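You operate a simulated robot arm through the tools that you are given. There is no shell and no other tool.

The job below is to be done with a simulated robot arm. You get a single attempt, and the scene is never put back.

JOB
Charge the blue and the white battery together till both gauges are full.
Fine: blue in bay ONE, white in bay TWO; switch on once both stand, off when both are full; the others stay.
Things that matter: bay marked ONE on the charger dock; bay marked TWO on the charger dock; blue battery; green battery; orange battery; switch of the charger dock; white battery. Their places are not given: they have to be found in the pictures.

Only the result counts: the job must be done as asked and must still hold three seconds after the hand-in. Knocking over, shifting, dropping, spilling or breaking anything else fails it.

ROBOT AND FRAMES
A 6-joint arm with a two-finger parallel gripper, fixed in place. Base frame: the origin is on the floor under the middle of its stand, x ahead of it, y to its left, z up; the work surface is at about z = 0.86. Lengths are in m, angles in degrees, forces in N, time in s.
With the tool pointing down near the work surface it reaches from about 0.24 to 0.64 m from the base axis. Its first joint turns from -66.0 to 66.0 degrees. Payload 2.7 kg.
The TCP is the grasp point between the finger pads, 0.023 m short of the fingertips. In the tool frame z runs along the fingers and y along their closing line. Largest opening 0.094 m; finger width 0.038, thickness 0.01; the body of the gripper, 0.054 by 0.096 m, starts 0.039 m behind the TCP.
Orientation is that of the tool frame in the base frame, as a unit quaternion [w, x, y, z]. With the fingers straight down and closing along the base's y, the tool's x points along the base's -x, its y along +y and its z along -z.

CONTROLS
- The arm moves only by the tool arm_command. Its argument "motion" is a list that holds one entry, the list of rows, each a list of 7 numbers: the shift along the tool's x, y, z in units of 40 mm (1.0 is 40 mm), then the turn, a rotation vector about the tool's x, y, z in units of 4 degrees (1.0 is 4 degrees), then the closure, from 0 (fully open) to 1 (shut). In form: [[[x, y, z, wx, wy, wz, gripper], ...]]. A call has 1 to 20 rows; each row shifts and turns the commanded pose from where the row before left it, along the tool's axes as they then stand. A call with a number of a shift or a turn outside -1 to 1 is refused whole. Each row takes 0.2 s and may step no farther than 0.05 m and 8.6 degrees from the row before; otherwise, or with a gripper value out of range, the whole call is refused. Where a pose cannot be reached the arm comes as near as it can. A force on the tool above 40 N (or 10 N above the force at the start of the call, whichever is more), or a blocked arm, ends the call early, and 0.2 s more pass. Each finger travels about 0.045 m/s and halts on what it meets, pressing with about 35 N; the grip force reading is that of the motor and also rises with nothing between the fingers. The clock runs only during rows and for 0.2 s after the last one: add rows that do not move to give the fingers time. The reply holds the time, the measured pose of the TCP, the force on the tool along the base axes, the opening and the grip force, in the units named above and with some noise, with the torque about the TCP (base axes, N m) and any sound that the robot's microphone picked up.
- Cameras (640 x 400 px; columns grow to the right, rows downward): "scene" is fixed at [0.0774, -0.4227, 1.4228]; the picture's right is [0.71, -0.70, 0.00], its down [-0.36, -0.37, -0.86] and it looks along [0.60, 0.61, -0.52] (base axes); focal length 324 px, centre (320, 200). "wrist" rides on the gripper at [0.086, 0.016, -0.074] in the tool frame; the picture's right is [-0.18, 0.98, 0.00], its down [-0.58, -0.11, -0.81] and it looks along [-0.79, -0.15, 0.59] (tool axes); focal length 243 px, centre (320, 200).
- camera(camera): a new picture of that camera. The clock stands still meanwhile.
- point_at(camera, pixels): for up to 12 pixels [column, row] of the newest picture of that camera ("zoom" is the newest enlarged one), the place [x, y, z] in the base frame of the surface seen there, good to about 0.003 m, but the place of the scene camera against the robot may be out by one fixed shift of up to 0.025 m in any direction. The clock stands still meanwhile.
- zoom(camera, box): a new picture of the part [left, top, right, bottom] of that camera's present view, enlarged. The clock stands still meanwhile.
- close_job(): hands the job in; it is judged then, once.

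Unless the task says otherwise, let go and move clear before handing in.

The tools are called after ">>>" as name(argument=value, ...) on one line, values as JSON. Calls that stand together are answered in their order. arm_command: Moves the arm, as the interface text tells. Its arguments: {"type":"object","properties":{"motion":{"type":"array"}},"required":["motion"]} The other tools are called the same way: camera (camera) takes a picture; point_at (camera, pixels) gives the place of the surface under pixels of a picture; zoom (camera, box) takes an enlarged picture of a part of a camera's view; close_job () hands the job in.

At the start:

```text
t: 0.0
position: [0.4641, 0.1531, 1.1327]
tcp_rot: [0.0, 0.0, 1.0, 0.0]
ft_force: [0.1, 1.0, -0.2]
moment: [0.03, 0.02, 0.02]
grip_width: 0.0938
grasp_force: 0.1
```

scene: 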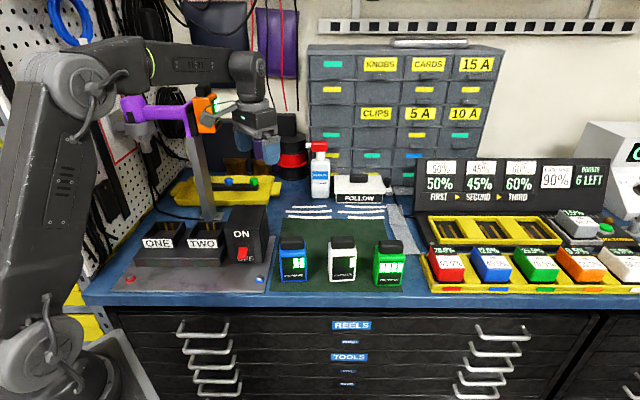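
wrist: 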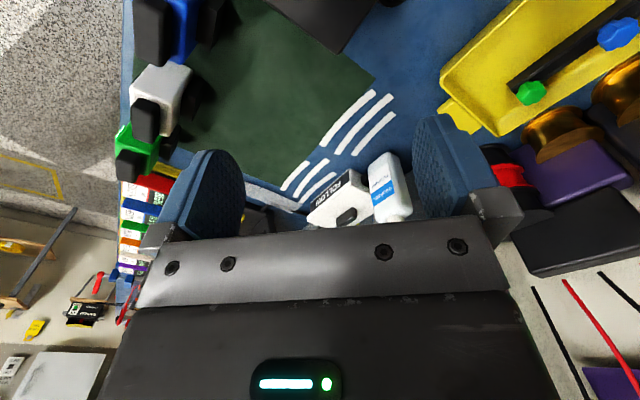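

The scene picture shows the dock with ONE (157,243), TWO (203,243) and a red switch (243,253), and the blue (293,260), white (342,258) and green (388,263) batteries on a green mat. I'll zoom in on these areas to see details first.

>>> zoom(camera="scene", box=[100, 180, 290, 300])

>>> zoom(camera="scene", box=[260, 210, 440, 310])

>>> zoom(camera="scene", box=[100, 60, 300, 200])

```text
3.33 times, centred on (195, 240) of scene
```

zoom: 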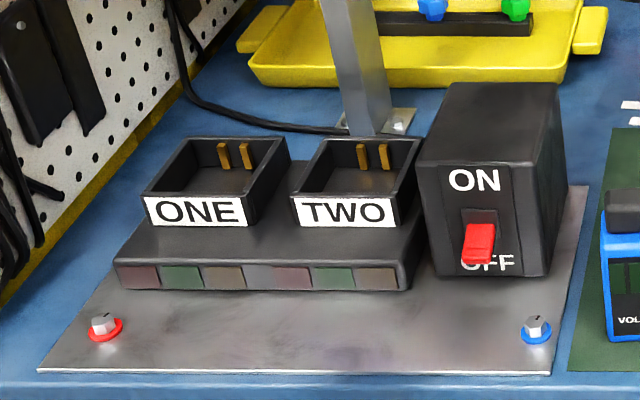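

```text
3.56 times, centred on (350, 260) of scene
```

zoom: 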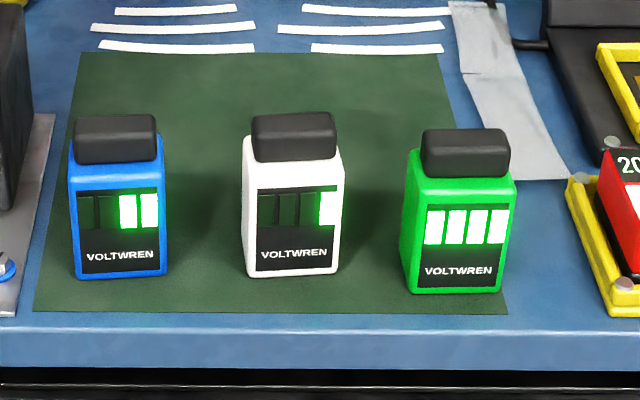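

```text
2.86 times, centred on (200, 130) of scene
```

zoom: 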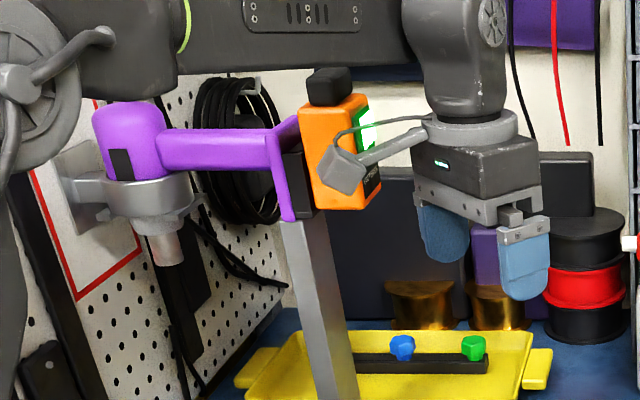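

The blue battery shows 2 of 4 bars, the white 1 of 4; the switch's red rocker is down toward OFF; the orange battery sits on the purple tool on a post behind the dock. I'll query places for the dock, switch and batteries.

>>> camera(camera="scene")

>>> point_at(camera="scene", pixels=[[293, 243], [342, 242], [391, 246], [293, 265], [342, 265], [388, 268], [157, 243], [203, 243], [243, 253], [204, 110], [208, 180], [208, 215]])

>>> point_at(camera="wrist", pixels=[[148, 40], [182, 20], [148, 118], [172, 90], [130, 163], [135, 140], [375, 80], [270, 20], [340, 205], [390, 180], [165, 160], [280, 10]])

```text
taken
```

scene: 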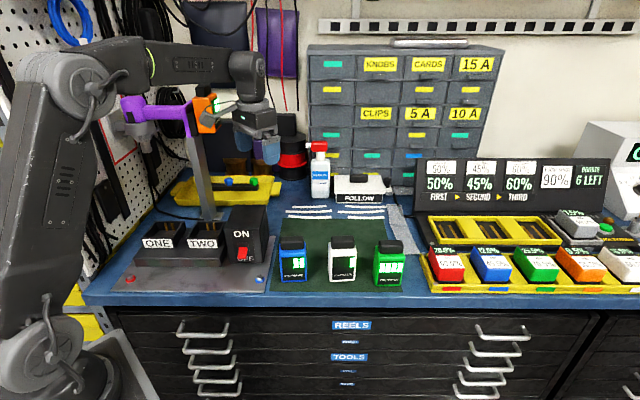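

```text
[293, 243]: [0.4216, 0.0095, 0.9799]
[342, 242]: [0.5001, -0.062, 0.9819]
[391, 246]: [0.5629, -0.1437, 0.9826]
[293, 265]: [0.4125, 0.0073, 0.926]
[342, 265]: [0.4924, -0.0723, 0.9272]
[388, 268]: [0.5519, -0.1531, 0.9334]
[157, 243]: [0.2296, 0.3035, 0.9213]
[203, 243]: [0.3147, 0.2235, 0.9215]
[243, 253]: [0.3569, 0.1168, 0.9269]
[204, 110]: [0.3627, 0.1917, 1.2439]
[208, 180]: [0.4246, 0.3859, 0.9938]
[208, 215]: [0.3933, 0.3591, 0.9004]
```

```text
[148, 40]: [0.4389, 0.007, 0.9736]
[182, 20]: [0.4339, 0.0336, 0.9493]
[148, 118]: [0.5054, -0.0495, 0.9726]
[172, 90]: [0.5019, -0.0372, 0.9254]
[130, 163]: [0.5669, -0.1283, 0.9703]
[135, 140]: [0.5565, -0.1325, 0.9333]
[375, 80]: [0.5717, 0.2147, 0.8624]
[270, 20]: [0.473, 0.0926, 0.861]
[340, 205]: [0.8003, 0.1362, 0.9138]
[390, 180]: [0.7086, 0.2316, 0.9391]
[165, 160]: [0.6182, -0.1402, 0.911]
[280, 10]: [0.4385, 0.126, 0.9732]
```

Both cameras agree roughly with an offset; I need to measure that offset (mat corner at scene 284,225 vs wrist 375,80) and where the orange battery/post (203,95 to 208,215) stand so I avoid them.

>>> zoom(camera="scene", box=[100, 60, 300, 200])

>>> point_at(camera="zoom", pixels=[[328, 85], [318, 115], [350, 110], [340, 195], [320, 200], [290, 180], [220, 145], [130, 140], [160, 195], [310, 240], [335, 320], [270, 150]])

>>> point_at(camera="scene", pixels=[[284, 225], [283, 243], [292, 238], [300, 243], [280, 260], [306, 260], [330, 262], [356, 262], [332, 243], [353, 243], [292, 282], [342, 281]])

>>> zoom(camera="wrist", box=[100, 0, 400, 200])

```text
2.86 times, centred on (200, 130) of scene
```

zoom: 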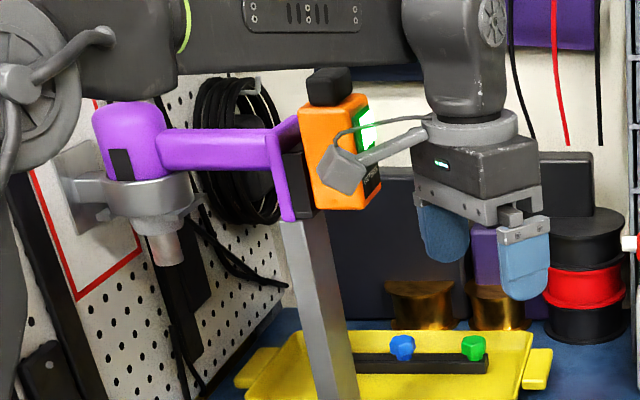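

```text
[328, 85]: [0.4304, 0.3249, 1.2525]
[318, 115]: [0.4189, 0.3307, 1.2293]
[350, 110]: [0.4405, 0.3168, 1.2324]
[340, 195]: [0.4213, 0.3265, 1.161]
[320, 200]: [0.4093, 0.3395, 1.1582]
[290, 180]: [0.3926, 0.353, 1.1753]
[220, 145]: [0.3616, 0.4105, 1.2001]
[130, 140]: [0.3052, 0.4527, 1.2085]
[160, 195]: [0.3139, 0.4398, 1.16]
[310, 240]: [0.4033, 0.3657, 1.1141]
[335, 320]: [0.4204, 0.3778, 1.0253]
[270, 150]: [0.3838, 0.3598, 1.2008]
```

```text
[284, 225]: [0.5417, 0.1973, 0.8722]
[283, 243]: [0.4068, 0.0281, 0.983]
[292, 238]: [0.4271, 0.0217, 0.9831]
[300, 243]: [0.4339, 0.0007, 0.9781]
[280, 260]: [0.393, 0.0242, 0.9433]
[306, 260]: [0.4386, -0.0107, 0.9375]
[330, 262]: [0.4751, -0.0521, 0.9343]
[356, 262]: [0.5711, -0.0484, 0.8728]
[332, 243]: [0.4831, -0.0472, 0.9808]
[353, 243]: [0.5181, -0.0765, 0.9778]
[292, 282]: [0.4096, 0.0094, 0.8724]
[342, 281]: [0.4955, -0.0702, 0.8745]
```

```text
2.00 times, centred on (250, 100) of wrist
```

zoom: 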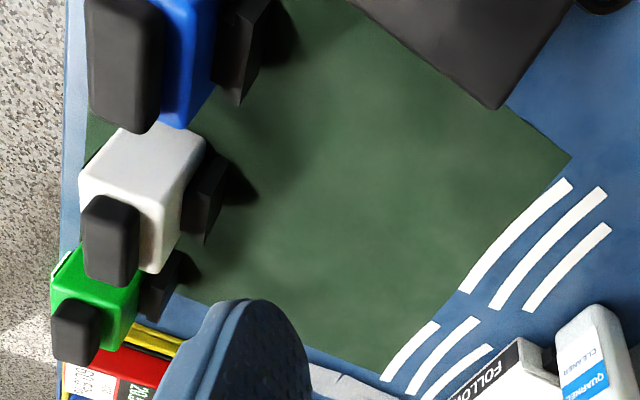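

Orange battery hangs around (0.42,0.33,1.16–1.25) (scene frame) on a post behind the dock, clear of low work. Next I measure the dock's geometry in detail from the enlarged scene view (bay rims, switch box, rocker).

>>> zoom(camera="scene", box=[100, 180, 290, 300])

>>> point_at(camera="zoom", pixels=[[143, 196], [248, 200], [172, 138], [287, 140], [293, 196], [396, 200], [320, 140], [421, 140], [220, 180], [365, 180], [450, 85], [540, 85]])

>>> point_at(camera="zoom", pixels=[[418, 165], [512, 165], [435, 270], [545, 272], [478, 230], [478, 245], [475, 262], [478, 215], [115, 262], [410, 262], [40, 370], [550, 372]])

>>> point_at(camera="scene", pixels=[[284, 218.4], [383.7, 218.4], [402.8, 291.7], [270, 291]])

>>> point_at(camera="wrist", pixels=[[375.5, 78.5], [282, 184], [142.5, 60], [220, 40], [235, 20], [212, 110], [205, 95]])

```text
3.33 times, centred on (195, 240) of scene
```

zoom: 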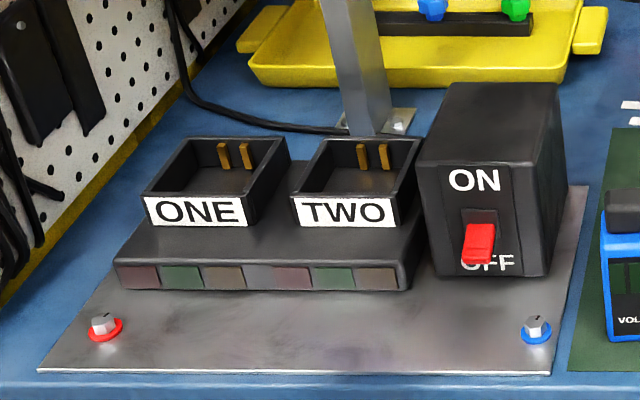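

```text
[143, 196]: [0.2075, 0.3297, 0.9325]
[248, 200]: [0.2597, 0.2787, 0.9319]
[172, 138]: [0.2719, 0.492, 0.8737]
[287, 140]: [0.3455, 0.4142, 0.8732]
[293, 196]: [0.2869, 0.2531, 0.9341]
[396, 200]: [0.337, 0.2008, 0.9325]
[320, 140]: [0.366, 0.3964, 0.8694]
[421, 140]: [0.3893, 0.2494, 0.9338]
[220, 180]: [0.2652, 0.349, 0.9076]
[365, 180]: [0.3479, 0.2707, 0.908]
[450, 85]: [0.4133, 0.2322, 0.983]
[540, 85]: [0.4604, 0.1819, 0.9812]
```

```text
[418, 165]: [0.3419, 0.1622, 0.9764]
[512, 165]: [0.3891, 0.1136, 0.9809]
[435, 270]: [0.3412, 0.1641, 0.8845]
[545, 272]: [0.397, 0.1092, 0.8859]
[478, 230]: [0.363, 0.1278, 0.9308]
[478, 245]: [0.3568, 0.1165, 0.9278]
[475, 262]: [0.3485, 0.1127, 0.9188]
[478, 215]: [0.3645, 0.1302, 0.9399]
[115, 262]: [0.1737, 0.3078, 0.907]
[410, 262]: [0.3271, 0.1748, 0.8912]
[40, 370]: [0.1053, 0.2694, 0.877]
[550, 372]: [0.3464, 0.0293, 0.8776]
```

```text
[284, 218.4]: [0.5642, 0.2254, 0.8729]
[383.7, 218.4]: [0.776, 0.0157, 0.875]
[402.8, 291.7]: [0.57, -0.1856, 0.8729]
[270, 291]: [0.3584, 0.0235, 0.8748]
```

```text
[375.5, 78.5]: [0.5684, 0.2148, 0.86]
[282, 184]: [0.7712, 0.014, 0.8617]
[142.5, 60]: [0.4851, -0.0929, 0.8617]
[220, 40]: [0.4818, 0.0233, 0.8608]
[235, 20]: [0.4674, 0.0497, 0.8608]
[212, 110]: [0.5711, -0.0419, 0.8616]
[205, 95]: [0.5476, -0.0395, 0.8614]
```

Wrist and scene mat corners (wrist 375,78 / scene 284,218) agree within about (0,-0.006,-0.012), so scene z reads ~12 mm too high. The bench is turned about 45° to the base; I'll move the hand to the front of the batteries and yaw it about 45° for a wrist view.

>>> arm_command(motion=[[[0.558, -0.7625, 0, 0, 0, 0, 0], [0.558, -0.7625, 0, 0, 0, 0, 0], [0.558, -0.7625, 0, 0, 0, 0, 0], [0.558, -0.7625, 0, 0, 0, 0, 0], [0.558, -0.7625, 0, 0, 0, 0, 0], [0.558, -0.7625, 0, 0, 0, 0, 0], [0, 0, 0, 0, 0, -0.9375, 0], [0, 0, 0, 0, 0, -0.9375, 0], [0, 0, 0, 0, 0, -0.9375, 0], [0, 0, 0, 0, 0, -0.9375, 0], [0, 0, 0, 0, 0, -0.9375, 0], [0, 0, 0, 0, 0, -0.9375, 0], [0, 0, 0, 0, 0, -0.9375, 0], [0, 0, 0, 0, 0, -0.9375, 0], [0, 0, 0, 0, 0, -0.9375, 0], [0, 0, 0, 0, 0, -0.9375, 0], [0, 0, 0, 0, 0, -0.9375, 0], [0, 0, 0, 0, 0, -0.9375, 0]]])

>>> camera(camera="wrist")

>>> camera(camera="scene")

```text
t: 3.8
position: [0.3298, -0.0301, 1.1337]
tcp_rot: [0.001, -0.384, 0.923, -0.001]
ft_force: [-0.3, 0.6, -0.7]
moment: [-0.01, 0.01, -0.03]
grip_width: 0.0938
grasp_force: 0.1
```

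```text
taken
```

wrist: 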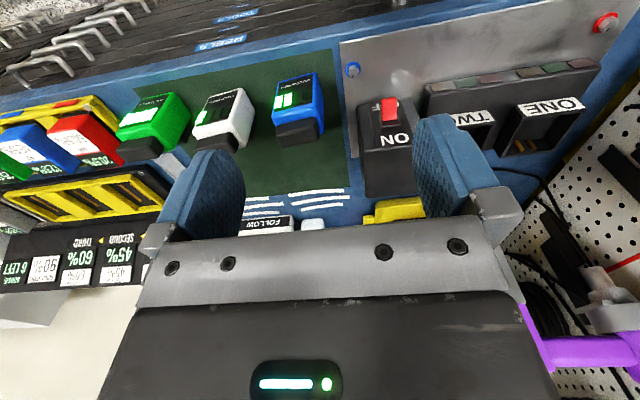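

```text
taken
```

scene: 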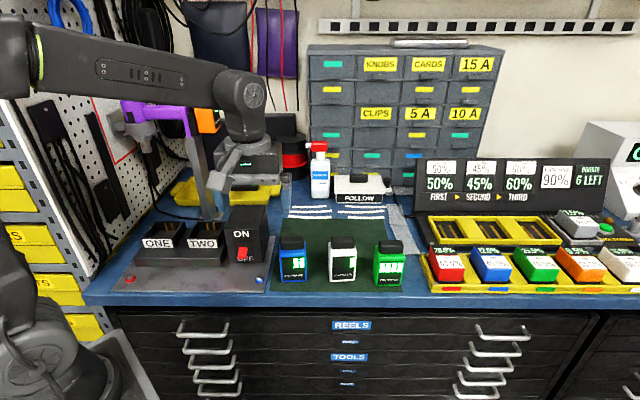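

The wrist view now shows everything: blue (300,108), white (222,118), green (155,120), switch (390,110), TWO (468,118), ONE (550,105). I'll measure key points on the batteries and dock with this (robot-consistent) camera.

>>> zoom(camera="wrist", box=[180, 60, 340, 160])

>>> zoom(camera="wrist", box=[340, 40, 640, 220])

```text
4.00 times, centred on (260, 110) of wrist
```

zoom: 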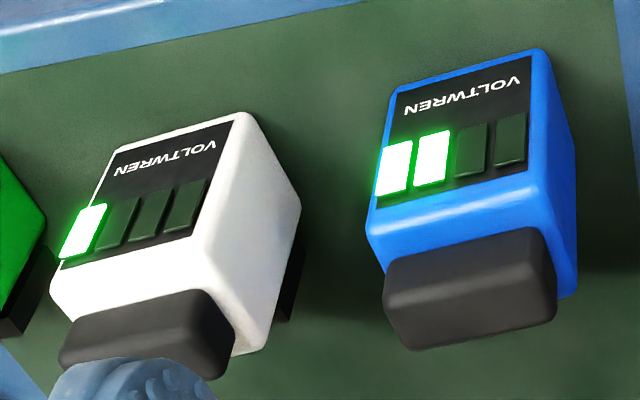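

```text
2.13 times, centred on (490, 130) of wrist
```

zoom: 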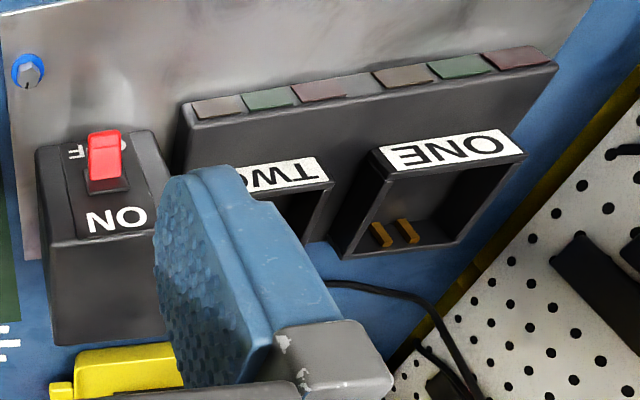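

The blue's front face, cap and rear black block are visible; I'll now query precise points on the blue and white batteries in the enlarged view.

>>> zoom(camera="wrist", box=[180, 60, 340, 160])

>>> point_at(camera="zoom", pixels=[[395, 92], [540, 55], [372, 225], [525, 190], [385, 260], [545, 235], [405, 345], [550, 315], [470, 290], [460, 210], [570, 290], [455, 130]])

>>> point_at(camera="zoom", pixels=[[125, 150], [240, 117], [55, 280], [195, 245], [75, 325], [195, 295], [85, 370], [225, 365], [140, 335], [120, 280], [250, 340], [290, 280]])

```text
4.00 times, centred on (260, 110) of wrist
```

zoom: 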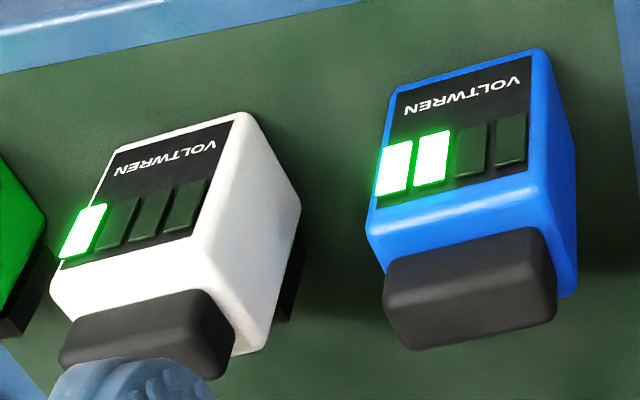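

```text
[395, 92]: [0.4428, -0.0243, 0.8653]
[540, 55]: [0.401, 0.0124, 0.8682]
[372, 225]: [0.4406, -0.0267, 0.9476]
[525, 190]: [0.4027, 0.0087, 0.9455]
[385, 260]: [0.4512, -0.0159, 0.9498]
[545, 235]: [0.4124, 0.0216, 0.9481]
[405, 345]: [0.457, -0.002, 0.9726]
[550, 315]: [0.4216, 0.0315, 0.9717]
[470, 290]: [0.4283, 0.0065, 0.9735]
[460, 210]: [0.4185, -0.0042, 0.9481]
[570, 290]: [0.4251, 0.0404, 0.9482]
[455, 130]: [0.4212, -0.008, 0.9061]
```

```text
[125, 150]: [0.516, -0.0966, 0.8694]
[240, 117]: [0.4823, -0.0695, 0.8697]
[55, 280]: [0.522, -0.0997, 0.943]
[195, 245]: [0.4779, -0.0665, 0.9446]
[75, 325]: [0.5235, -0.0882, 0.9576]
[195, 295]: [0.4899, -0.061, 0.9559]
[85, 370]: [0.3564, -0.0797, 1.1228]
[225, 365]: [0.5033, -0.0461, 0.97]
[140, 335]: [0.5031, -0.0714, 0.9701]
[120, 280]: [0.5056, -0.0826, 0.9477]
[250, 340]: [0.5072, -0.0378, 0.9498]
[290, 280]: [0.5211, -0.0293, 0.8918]
```

From the wrist camera, blue's body top is at z≈0.948, cap top 0.9735, width ≈0.054, and the white looks yawed a few degrees. I want a side view of the batteries (depth and rear block), so I move left and yaw the camera toward them.

>>> arm_command(motion=[[[-0.707, 0.4425, 0, 0, 0, 0, 0], [-0.707, 0.4425, 0, 0, 0, 0, 0], [-0.707, 0.4425, 0, 0, 0, 0, 0], [-0.707, 0.4425, 0, 0, 0, 0, 0], [0, 0, 0, 0, 0, 1, 0], [0, 0, 0, 0, 0, 1, 0], [0, 0, 0, 0, 0, 1, 0], [0, 0, 0, 0, 0, 1, 0], [0, 0, 0, 0, 0, 1, 0], [0, 0, 0, 0, 0, 1, 0], [0, 0, 0, 0, 0, 1, 0], [0, 0, 0, 0, 0, 1, 0], [0, 0, 0, 0, 0, 1, 0], [0, 0, 0, 0, 0, 1, 0], [0, 0, 0, 0, 0, 1, 0], [0, 0, 0, 0, 0, 1, 0], [0, 0, 0, 0, 0, 1, 0], [0, 0, 0, 0, 0, 1, 0], [0, 0, 0, 0, 0, 1, 0], [0, 0, 0, 0, 0, 1, 0]]])

>>> camera(camera="wrist")

```text
t: 8.0
position: [0.3596, 0.1006, 1.1335]
tcp_rot: [0.0, 0.166, 0.986, 0.0]
ft_force: [-0.2, -1.2, 0.0]
moment: [0.0, 0.0, 0.01]
grip_width: 0.0939
grasp_force: 0.1
```

```text
taken
```

wrist: 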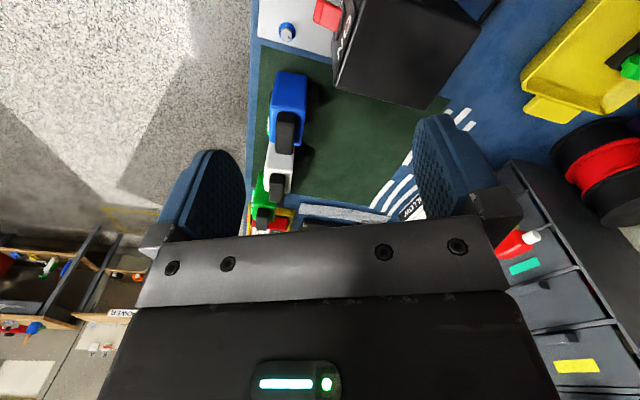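

>>> zoom(camera="wrist", box=[230, 50, 390, 150])

>>> zoom(camera="wrist", box=[230, 130, 390, 230])

```text
4.00 times, centred on (310, 100) of wrist
```

zoom: 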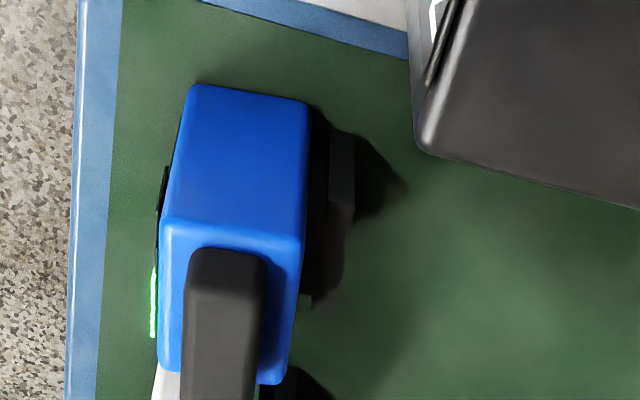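

```text
4.00 times, centred on (310, 180) of wrist
```

zoom: 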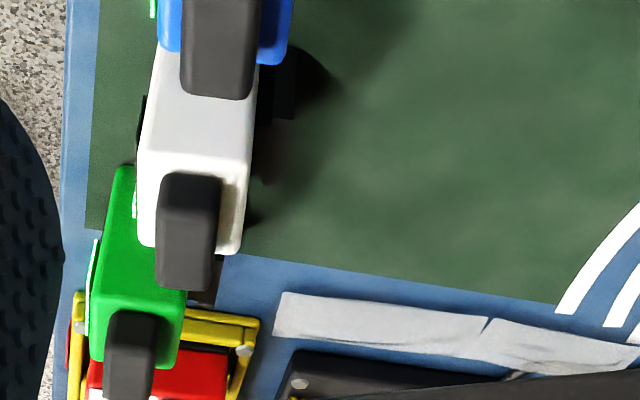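

In this side view the blue battery's left face, cap and a small black block behind it (zoom ~ (340,170)) are visible. I'll measure these.

>>> zoom(camera="wrist", box=[230, 50, 390, 150])

>>> point_at(camera="zoom", pixels=[[192, 90], [304, 106], [166, 222], [300, 240], [190, 260], [262, 265], [190, 380], [250, 380], [330, 140], [350, 145], [342, 195], [340, 175]])

>>> point_at(camera="zoom", pixels=[[330, 205], [345, 210], [315, 180], [325, 240], [320, 270], [235, 165], [165, 360], [282, 370], [275, 250], [225, 300], [335, 240], [315, 140]])

>>> zoom(camera="wrist", box=[230, 130, 390, 230])

>>> point_at(camera="zoom", pixels=[[145, 145], [248, 155], [142, 160], [245, 170], [165, 180], [215, 185], [160, 280], [205, 285], [190, 200], [150, 240], [235, 245], [285, 110]])

```text
4.00 times, centred on (310, 100) of wrist
```

zoom: 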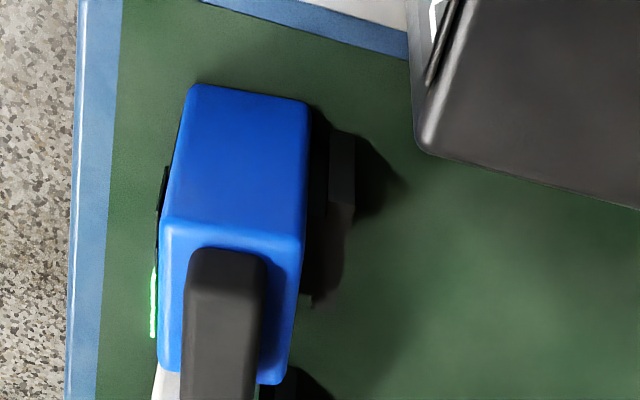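

```text
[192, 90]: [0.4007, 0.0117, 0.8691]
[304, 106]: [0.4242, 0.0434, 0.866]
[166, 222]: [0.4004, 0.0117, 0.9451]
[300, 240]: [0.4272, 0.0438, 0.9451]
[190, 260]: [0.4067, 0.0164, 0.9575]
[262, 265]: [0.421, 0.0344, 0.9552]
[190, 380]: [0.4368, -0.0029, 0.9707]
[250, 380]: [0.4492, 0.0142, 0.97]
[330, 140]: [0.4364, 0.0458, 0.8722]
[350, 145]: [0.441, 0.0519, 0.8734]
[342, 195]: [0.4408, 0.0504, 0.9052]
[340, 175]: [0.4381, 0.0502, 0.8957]
```

```text
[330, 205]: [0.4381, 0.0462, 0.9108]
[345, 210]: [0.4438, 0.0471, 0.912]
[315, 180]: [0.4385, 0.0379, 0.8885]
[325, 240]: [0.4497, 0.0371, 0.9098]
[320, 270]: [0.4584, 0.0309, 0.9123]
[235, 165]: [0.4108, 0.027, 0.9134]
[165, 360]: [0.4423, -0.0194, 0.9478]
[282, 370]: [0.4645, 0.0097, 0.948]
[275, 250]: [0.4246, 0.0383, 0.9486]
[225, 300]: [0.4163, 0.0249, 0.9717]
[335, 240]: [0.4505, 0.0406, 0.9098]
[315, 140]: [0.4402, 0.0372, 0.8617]
```

```text
4.00 times, centred on (310, 180) of wrist
```

zoom: 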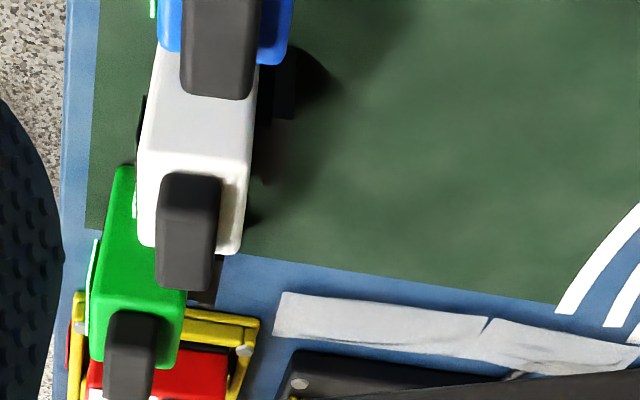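

```text
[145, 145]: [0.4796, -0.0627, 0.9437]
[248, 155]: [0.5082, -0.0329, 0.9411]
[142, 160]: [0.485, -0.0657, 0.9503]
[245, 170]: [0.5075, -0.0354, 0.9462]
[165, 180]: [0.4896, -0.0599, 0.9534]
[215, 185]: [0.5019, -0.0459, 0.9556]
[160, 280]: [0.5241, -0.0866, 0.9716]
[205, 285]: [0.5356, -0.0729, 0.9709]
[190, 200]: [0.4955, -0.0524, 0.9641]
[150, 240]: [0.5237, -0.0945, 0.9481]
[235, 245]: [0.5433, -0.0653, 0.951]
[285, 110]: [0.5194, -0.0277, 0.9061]
```

The blue body is about 0.0515 wide × 0.041 deep with a T-rail behind (to ~0.036 behind body centre, z up to 0.912), yawed ≈ +5° vs. the dock. Now I move over the dock to measure the bays' interior with the wrist camera.

>>> arm_command(motion=[[[0.955, 0.6625, 0, 0, 0, 0, 0], [0.955, 0.6625, 0, 0, 0, 0, 0], [0.955, 0.6625, 0, 0, 0, 0, 0], [0.955, 0.6625, 0, 0, 0, 0, 0], [0, 0, 0, 0, 0, -1, 0], [0, 0, 0, 0, 0, -1, 0], [0, 0, 0, 0, 0, -1, 0], [0, 0, 0, 0, 0, -1, 0], [0, 0, 0, 0, 0, -1, 0], [0, 0, 0, 0, 0, -1, 0], [0, 0, 0, 0, 0, -1, 0], [0, 0, 0, 0, 0, -1, 0], [0, 0, 0, 0, 0, -1, 0], [0, 0, 0, 0, 0, -1, 0], [0, 0, 0, 0, 0, -1, 0], [0, 0, 0, 0, 0, -1, 0], [0, 0, 0, 0, 0, -1, 0], [0, 0, 0, 0, 0, -1, 0], [0, 0, 0, 0, 0, -1, 0], [0, 0, 0, 0, 0, -1, 0]]])

>>> camera(camera="wrist")

>>> camera(camera="scene")

```text
t: 12.2
position: [0.2491, 0.2524, 1.1336]
tcp_rot: [0.0, -0.384, 0.923, 0.0]
ft_force: [-0.1, -0.1, -0.1]
moment: [-0.01, 0.02, 0.01]
grip_width: 0.0942
grasp_force: 0.0
```

```text
taken
```

wrist: 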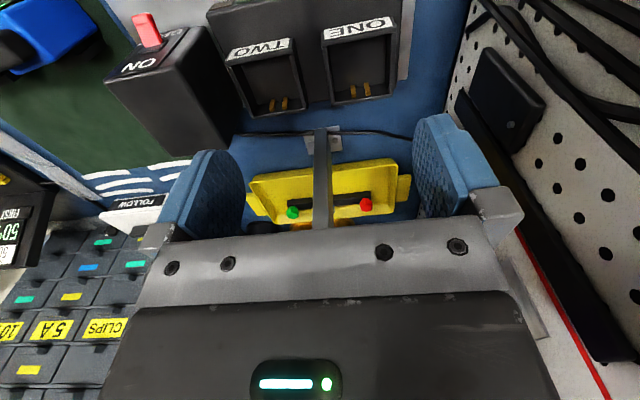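

```text
taken
```

scene: 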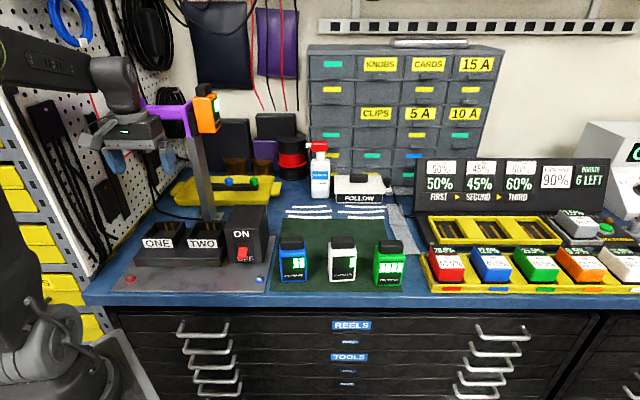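

The bays are clearly visible (TWO at ~(265,85), ONE at ~(360,70)) in the wrist view. I zoom in and measure the rims, inside walls, floor and contacts.

>>> zoom(camera="wrist", box=[215, 0, 415, 125])

```text
3.20 times, centred on (315, 62) of wrist
```

zoom: 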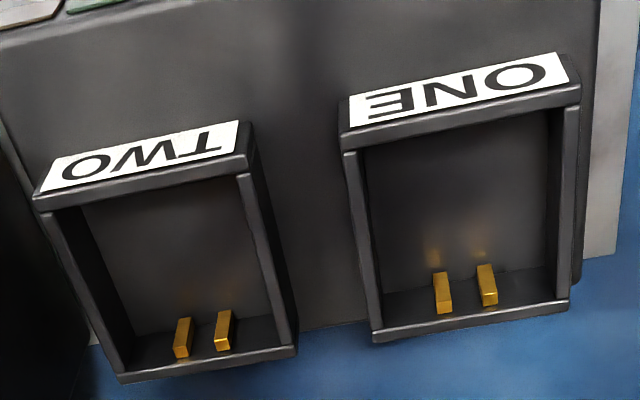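

>>> point_at(camera="zoom", pixels=[[342, 145], [578, 97], [375, 333], [568, 303], [368, 150], [548, 112], [384, 320], [556, 297], [442, 308], [488, 300], [441, 280], [460, 200]])

>>> point_at(camera="zoom", pixels=[[36, 200], [246, 160], [120, 377], [294, 350], [60, 208], [235, 178], [128, 360], [275, 338], [182, 350], [222, 345], [183, 325], [165, 260]])

>>> point_at(camera="wrist", pixels=[[145, 20], [152, 40], [138, 15], [107, 82], [205, 35], [230, 130], [180, 30], [140, 65], [322, 160], [500, 90], [480, 60], [470, 40]])

```text
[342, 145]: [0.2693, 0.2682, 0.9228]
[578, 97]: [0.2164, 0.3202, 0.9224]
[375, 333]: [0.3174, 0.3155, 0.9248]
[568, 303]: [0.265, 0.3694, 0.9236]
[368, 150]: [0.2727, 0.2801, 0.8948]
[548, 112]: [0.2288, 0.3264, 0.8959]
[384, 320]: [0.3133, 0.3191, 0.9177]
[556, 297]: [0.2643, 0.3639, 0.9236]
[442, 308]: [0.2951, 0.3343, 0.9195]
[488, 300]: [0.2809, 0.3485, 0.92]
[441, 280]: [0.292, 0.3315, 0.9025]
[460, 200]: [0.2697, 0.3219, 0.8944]
```

```text
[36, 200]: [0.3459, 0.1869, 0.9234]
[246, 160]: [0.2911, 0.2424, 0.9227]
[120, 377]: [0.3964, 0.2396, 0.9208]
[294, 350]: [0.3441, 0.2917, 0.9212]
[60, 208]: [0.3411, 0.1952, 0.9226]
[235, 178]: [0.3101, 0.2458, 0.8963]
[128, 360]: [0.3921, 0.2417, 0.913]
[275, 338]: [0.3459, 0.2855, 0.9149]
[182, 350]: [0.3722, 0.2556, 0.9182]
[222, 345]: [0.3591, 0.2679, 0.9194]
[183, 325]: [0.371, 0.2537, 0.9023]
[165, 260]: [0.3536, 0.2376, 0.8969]
```

```text
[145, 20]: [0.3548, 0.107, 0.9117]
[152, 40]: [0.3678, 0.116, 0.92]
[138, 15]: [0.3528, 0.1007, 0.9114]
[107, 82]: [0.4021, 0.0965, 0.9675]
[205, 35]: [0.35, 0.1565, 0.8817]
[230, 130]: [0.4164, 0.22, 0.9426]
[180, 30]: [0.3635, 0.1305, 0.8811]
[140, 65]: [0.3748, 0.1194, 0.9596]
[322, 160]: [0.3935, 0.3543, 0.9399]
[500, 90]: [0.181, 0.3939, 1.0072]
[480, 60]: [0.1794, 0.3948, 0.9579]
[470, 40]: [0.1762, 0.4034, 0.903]
```

Wrist readings place bay ONE's centre near (0.267,0.318) and TWO's near (0.344,0.240), rim z≈0.923, floor ≈0.895, axes at 45°. I'll lower the hand (clear space above the dock's front) for a closer look at the bay insides.

>>> arm_command(motion=[[[0, 0, 0.9, 0, 0, 0, 0], [0, 0, 0.9, 0, 0, 0, 0], [0, 0, 0.9, 0, 0, 0, 0]]])

>>> camera(camera="wrist")

>>> zoom(camera="wrist", box=[200, 20, 440, 170])

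```text
t: 13.0
position: [0.2502, 0.2519, 1.0265]
tcp_rot: [0.001, -0.383, 0.924, 0.001]
ft_force: [-0.2, -0.6, -0.1]
moment: [-0.02, -0.01, 0.02]
grip_width: 0.094
grasp_force: 0.0
```

```text
taken
```

wrist: 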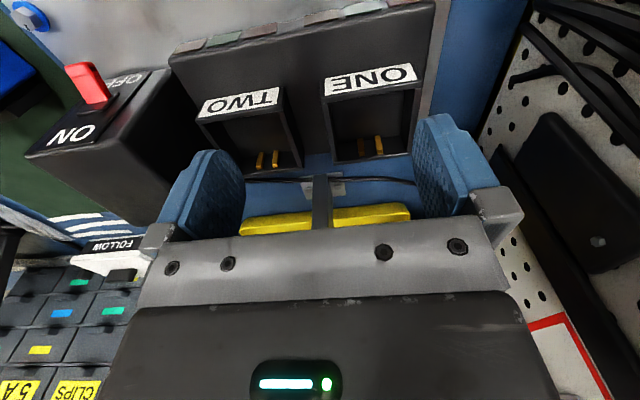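

```text
2.67 times, centred on (320, 95) of wrist
```

zoom: 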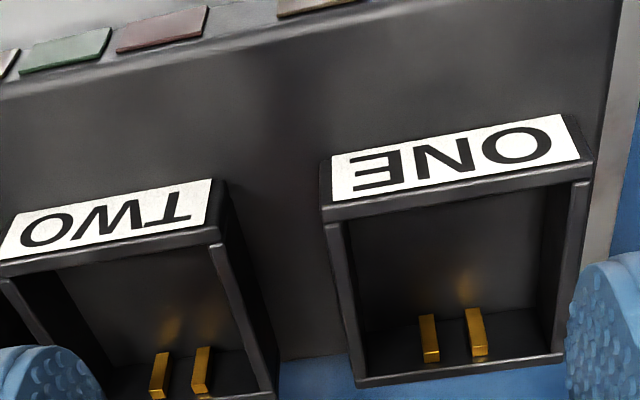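

The view is too oblique here; I'll slide forward about 45 mm (staying in front of the post at ~ (0.394,0.354)) to see down into the bays more steeply.

>>> arm_command(motion=[[[-0.6, 0, -0.3, 0, 0, 0, 0], [-0.6, 0, -0.3, 0, 0, 0, 0]]])

>>> camera(camera="wrist")

>>> zoom(camera="wrist", box=[170, 0, 410, 150])

```text
t: 13.6
position: [0.2839, 0.2866, 1.0494]
tcp_rot: [0.0, -0.384, 0.924, 0.0]
ft_force: [-0.7, 0.0, -0.3]
moment: [-0.01, 0.0, -0.01]
grip_width: 0.0941
grasp_force: 0.0
```

```text
taken
```

wrist: 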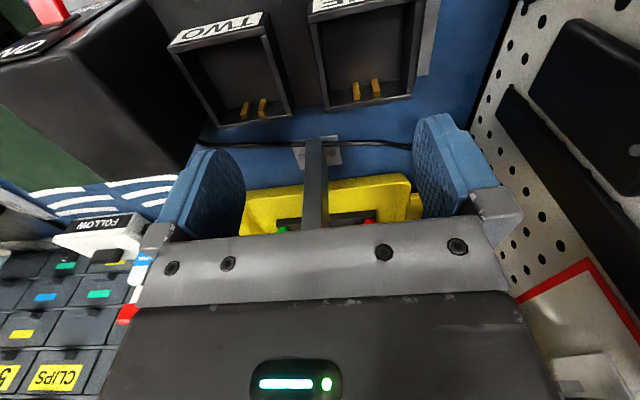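

```text
2.67 times, centred on (290, 75) of wrist
```

zoom: 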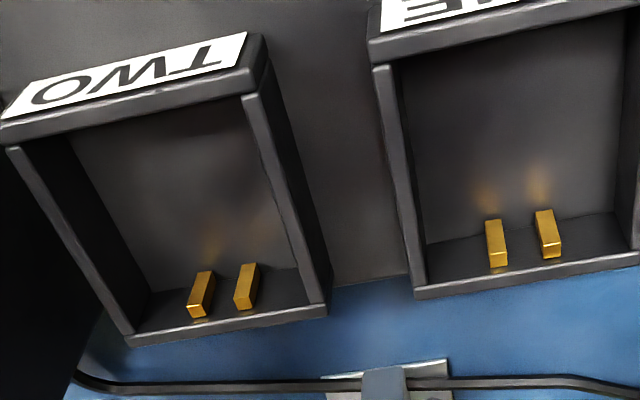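

>>> point_at(camera="zoom", pixels=[[120, 100], [123, 112], [125, 122], [222, 318], [224, 324], [226, 330], [285, 190], [270, 150], [55, 210], [75, 250], [198, 310], [243, 302]])

>>> point_at(camera="zoom", pixels=[[205, 274], [252, 268], [150, 290], [295, 265], [160, 200], [200, 200], [500, 262], [549, 254], [495, 222], [542, 213], [528, 275], [530, 283]])

>>> point_at(camera="zoom", pixels=[[505, 30], [508, 38], [390, 120], [405, 200], [635, 150], [637, 200], [430, 255], [610, 215], [530, 130], [10, 150], [130, 340], [325, 310]])

```text
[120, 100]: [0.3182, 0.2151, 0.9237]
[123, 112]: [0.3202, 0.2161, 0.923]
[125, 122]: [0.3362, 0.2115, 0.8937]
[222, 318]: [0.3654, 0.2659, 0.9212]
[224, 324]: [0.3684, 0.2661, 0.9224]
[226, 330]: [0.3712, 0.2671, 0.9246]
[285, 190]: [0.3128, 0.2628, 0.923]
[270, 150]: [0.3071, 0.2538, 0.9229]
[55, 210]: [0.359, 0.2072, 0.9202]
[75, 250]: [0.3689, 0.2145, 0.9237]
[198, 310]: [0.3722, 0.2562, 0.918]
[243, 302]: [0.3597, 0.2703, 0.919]
```

```text
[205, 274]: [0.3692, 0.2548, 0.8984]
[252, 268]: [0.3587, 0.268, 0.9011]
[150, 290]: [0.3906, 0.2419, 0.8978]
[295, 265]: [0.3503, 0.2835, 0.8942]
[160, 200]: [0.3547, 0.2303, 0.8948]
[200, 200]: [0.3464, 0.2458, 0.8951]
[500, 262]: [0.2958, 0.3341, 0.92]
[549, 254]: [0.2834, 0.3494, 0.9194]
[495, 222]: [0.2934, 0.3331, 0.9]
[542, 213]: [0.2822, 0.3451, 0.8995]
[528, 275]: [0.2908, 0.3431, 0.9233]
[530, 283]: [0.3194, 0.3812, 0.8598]
```

```text
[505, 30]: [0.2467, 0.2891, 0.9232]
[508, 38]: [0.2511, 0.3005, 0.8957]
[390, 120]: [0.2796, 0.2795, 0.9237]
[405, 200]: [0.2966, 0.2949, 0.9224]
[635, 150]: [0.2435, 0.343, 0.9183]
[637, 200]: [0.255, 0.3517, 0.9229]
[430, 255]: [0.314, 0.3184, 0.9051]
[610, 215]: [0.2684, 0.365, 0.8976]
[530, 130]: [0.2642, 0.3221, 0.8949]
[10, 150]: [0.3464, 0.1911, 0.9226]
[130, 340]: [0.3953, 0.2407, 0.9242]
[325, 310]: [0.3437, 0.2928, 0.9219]
```

Bay interiors: ONE centre ≈(0.2676,0.3185), TWO ≈(0.3438,0.2413), about 0.0615 free depth to the brass contacts. Now I rise and hover above the blue battery with ~50° yaw for a close look.

>>> arm_command(motion=[[[0, 0, -0.7, 0, 0, 0, 0], [0, 0, -0.7, 0, 0, 0, 0], [0.314, -0.934, 0, 0, 0, 0, 0], [0.314, -0.934, 0, 0, 0, 0, 0], [0.314, -0.934, 0, 0, 0, 0, 0], [0.314, -0.934, 0, 0, 0, 0, 0], [0.314, -0.934, 0, 0, 0, 0, 0], [0.314, -0.934, 0, 0, 0, 0, 0], [0.314, -0.934, 0, 0, 0, 0, 0], [0.314, -0.934, 0, 0, 0, 0, 0], [0, 0, 0, 0, 0, -0.625, 0], [0, 0, 0, 0, 0, -0.625, 0], [0, 0, 0.5, 0, 0, 0, 0]]])

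>>> camera(camera="wrist")

>>> zoom(camera="wrist", box=[220, 0, 460, 150])

```text
t: 16.4
position: [0.4239, 0.0026, 1.0832]
tcp_rot: [-0.001, -0.423, 0.906, 0.0]
ft_force: [-0.2, -0.2, -0.2]
moment: [0.01, 0.0, 0.0]
grip_width: 0.0941
grasp_force: 0.1
```

```text
taken
```

wrist: 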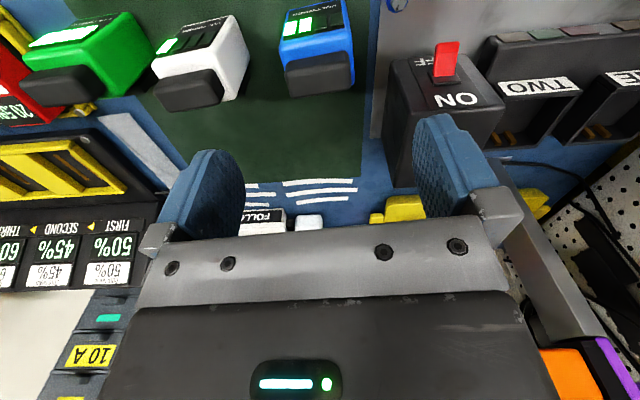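

```text
2.67 times, centred on (340, 75) of wrist
```

zoom: 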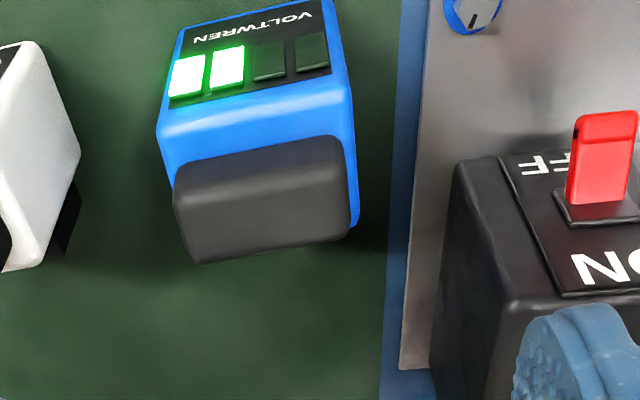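

>>> point_at(camera="zoom", pixels=[[162, 125], [340, 88], [170, 165], [355, 130], [185, 200], [345, 165], [195, 258], [345, 228], [180, 190], [340, 140], [265, 200], [357, 215]])

>>> point_at(camera="zoom", pixels=[[185, 28], [325, 5], [170, 85], [325, 60], [250, 120], [355, 170], [350, 222], [270, 245], [260, 170], [190, 235], [340, 200], [70, 220]])

```text
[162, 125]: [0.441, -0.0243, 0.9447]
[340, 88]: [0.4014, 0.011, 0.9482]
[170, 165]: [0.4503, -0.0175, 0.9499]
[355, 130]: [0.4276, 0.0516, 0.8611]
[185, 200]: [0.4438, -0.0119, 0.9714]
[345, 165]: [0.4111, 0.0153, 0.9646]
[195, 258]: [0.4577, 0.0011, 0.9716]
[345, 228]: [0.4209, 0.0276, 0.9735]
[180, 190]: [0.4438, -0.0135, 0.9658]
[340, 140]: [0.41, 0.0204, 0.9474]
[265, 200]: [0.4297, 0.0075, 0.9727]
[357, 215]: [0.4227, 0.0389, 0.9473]
```

```text
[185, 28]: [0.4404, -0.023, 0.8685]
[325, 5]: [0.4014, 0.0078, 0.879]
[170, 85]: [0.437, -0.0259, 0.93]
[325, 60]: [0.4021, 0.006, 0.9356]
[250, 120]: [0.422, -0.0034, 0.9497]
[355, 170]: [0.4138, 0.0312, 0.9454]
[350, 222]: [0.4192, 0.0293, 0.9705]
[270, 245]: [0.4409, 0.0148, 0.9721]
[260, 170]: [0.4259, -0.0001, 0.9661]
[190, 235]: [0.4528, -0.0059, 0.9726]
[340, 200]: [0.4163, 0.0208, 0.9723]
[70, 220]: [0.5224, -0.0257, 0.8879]
```

The blue's front edge lies at about 139–140° (depth direction ≈50°) matching the hand's 50° yaw, body centre ≈(0.434,0.009), so the hand must shift ~11 mm deeper and 3.5 mm right. I'll do that, descend to just above the cap and look.

>>> arm_command(motion=[[[-0.285, -0.0875, 0, 0, 0, 0, 0], [0, 0, 0.7, 0, 0, 0, 0], [0, 0, 0.7, 0, 0, 0, 0], [0, 0, 0.6, 0, 0, 0, 0]]])

>>> camera(camera="wrist")

>>> camera(camera="scene")

>>> zoom(camera="scene", box=[230, 180, 390, 300])

```text
t: 17.4
position: [0.4353, 0.0097, 1.005]
tcp_rot: [0.001, -0.422, 0.907, 0.0]
ft_force: [-0.1, -0.5, -0.6]
moment: [0.01, 0.04, -0.01]
grip_width: 0.094
grasp_force: 0.0
```

```text
taken
```

wrist: 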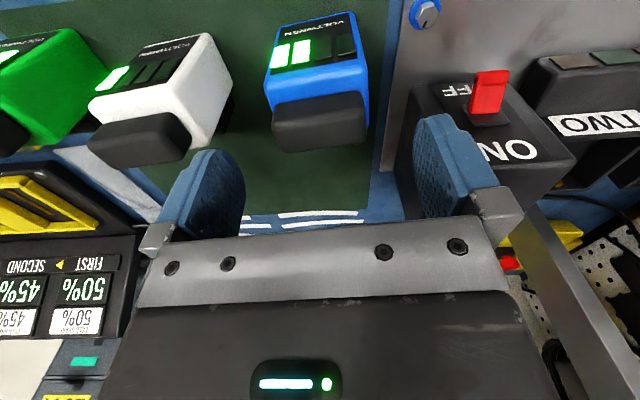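

```text
taken
```

scene: 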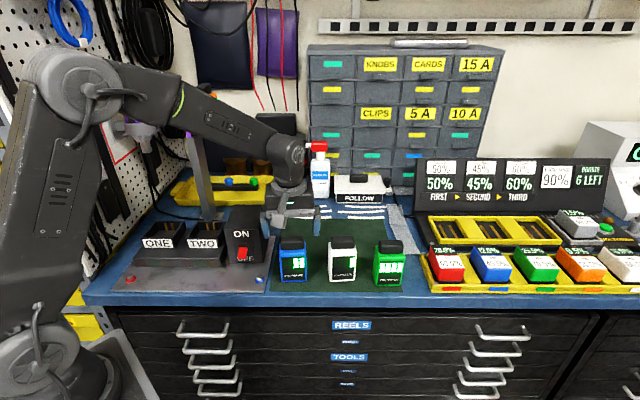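

```text
3.33 times, centred on (310, 240) of scene
```

zoom: 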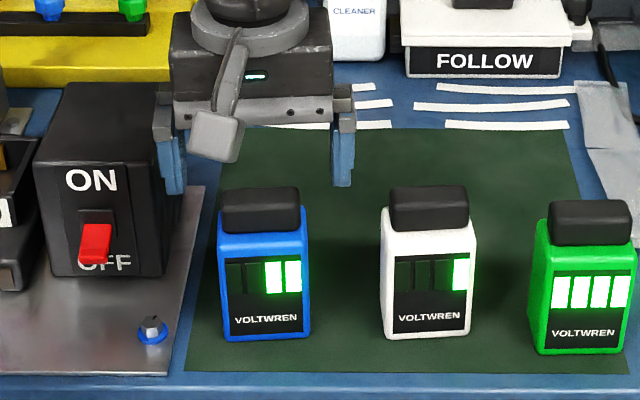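

The fingers straddle the blue cap in the scene zoom (fingertips at ~(175,192) and (342,186), cap centre ~(262,200)). I check relative positions with scene points before descending.

>>> point_at(camera="zoom", pixels=[[172, 185], [183, 180], [340, 180], [349, 175], [262, 192], [230, 195], [294, 195], [262, 205], [228, 240], [300, 238], [172, 150], [342, 145]])

>>> point_at(camera="wrist", pixels=[[272, 72], [360, 62], [275, 105], [362, 92], [290, 150], [365, 138], [280, 148], [320, 100], [320, 120], [369, 125], [270, 30], [345, 15]])

```text
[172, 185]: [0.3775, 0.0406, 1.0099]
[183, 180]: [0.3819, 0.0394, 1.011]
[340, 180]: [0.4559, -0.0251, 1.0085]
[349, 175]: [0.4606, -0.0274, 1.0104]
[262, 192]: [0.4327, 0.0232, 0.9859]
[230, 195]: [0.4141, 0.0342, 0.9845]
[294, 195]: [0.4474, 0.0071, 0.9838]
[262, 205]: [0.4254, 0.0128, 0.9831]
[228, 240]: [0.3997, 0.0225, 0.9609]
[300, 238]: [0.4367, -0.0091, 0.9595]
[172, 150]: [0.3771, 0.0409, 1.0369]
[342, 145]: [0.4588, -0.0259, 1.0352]
```

```text
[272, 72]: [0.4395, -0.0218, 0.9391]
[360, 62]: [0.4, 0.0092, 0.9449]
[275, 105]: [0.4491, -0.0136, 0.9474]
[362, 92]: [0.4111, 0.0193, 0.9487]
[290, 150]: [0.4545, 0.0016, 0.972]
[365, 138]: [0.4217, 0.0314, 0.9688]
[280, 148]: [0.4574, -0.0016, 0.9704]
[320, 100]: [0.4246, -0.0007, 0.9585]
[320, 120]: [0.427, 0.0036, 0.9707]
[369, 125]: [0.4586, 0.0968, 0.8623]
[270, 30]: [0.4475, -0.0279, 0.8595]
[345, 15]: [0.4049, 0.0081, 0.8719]
```

Relative readings agree: hand centre and blue body centre match within ~2 mm in both directions, yaw ≈49.5–50°. I descend to TCP z≈0.944 (fingers open), then verify.

>>> arm_command(motion=[[[0, 0, 0.51, 0, 0, 0, 0], [0, 0, 0.51, 0, 0, 0, 0], [0, 0, 0.5, 0, 0, 0, 0], [0, 0, 0, 0, 0, 0, 0]]])

>>> zoom(camera="scene", box=[230, 180, 390, 300])

>>> camera(camera="wrist")

```text
t: 18.4
position: [0.4329, 0.0096, 0.9438]
tcp_rot: [-0.001, -0.423, 0.906, -0.001]
ft_force: [0.0, 0.0, -1.6]
moment: [0.0, 0.03, 0.01]
grip_width: 0.0941
grasp_force: 0.0
```

```text
3.33 times, centred on (310, 240) of scene
```

zoom: 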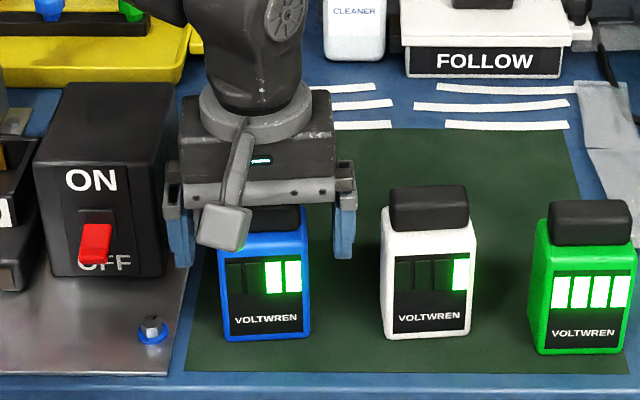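

```text
taken
```

wrist: 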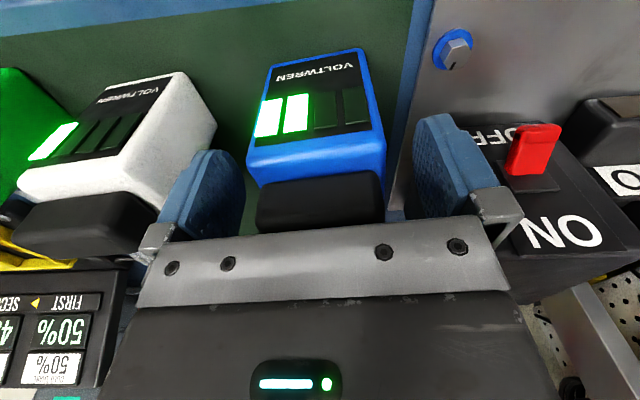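

The blue sits centred between the fingers (scene zoom gaps 26 px left, 23 px right). Closing the gripper now with pause rows.

>>> arm_command(motion=[[[0, 0, 0, 0, 0, 0, 0.3], [0, 0, 0, 0, 0, 0, 0.4], [0, 0, 0, 0, 0, 0, 0.5], [0, 0, 0, 0, 0, 0, 0.7], [0, 0, 0, 0, 0, 0, 0.7], [0, 0, 0, 0, 0, 0, 0.7], [0, 0, 0, 0, 0, 0, 0.7]]])

>>> camera(camera="wrist")

>>> zoom(camera="scene", box=[230, 180, 390, 300])

```text
t: 20.0
position: [0.4351, 0.0094, 0.944]
tcp_rot: [0.0, -0.423, 0.906, 0.0]
ft_force: [-1.8, 1.1, 0.6]
moment: [0.07, 0.15, -0.04]
grip_width: 0.0598
grasp_force: 34.8
```

```text
taken
```

wrist: 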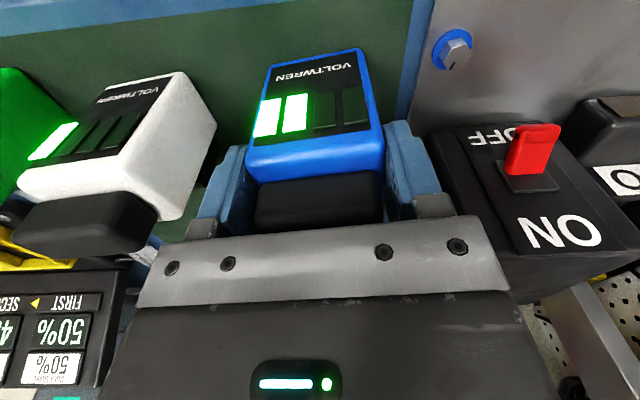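

```text
3.33 times, centred on (310, 240) of scene
```

zoom: 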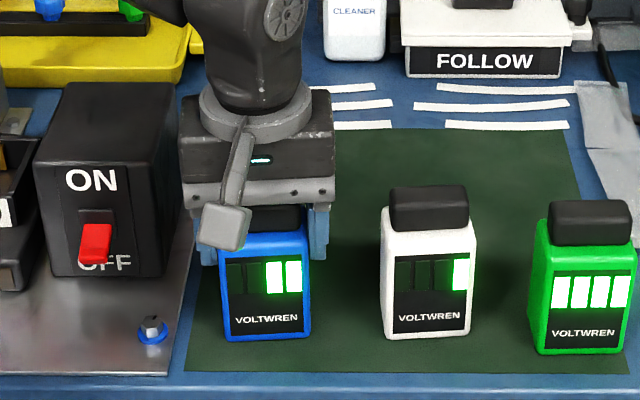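

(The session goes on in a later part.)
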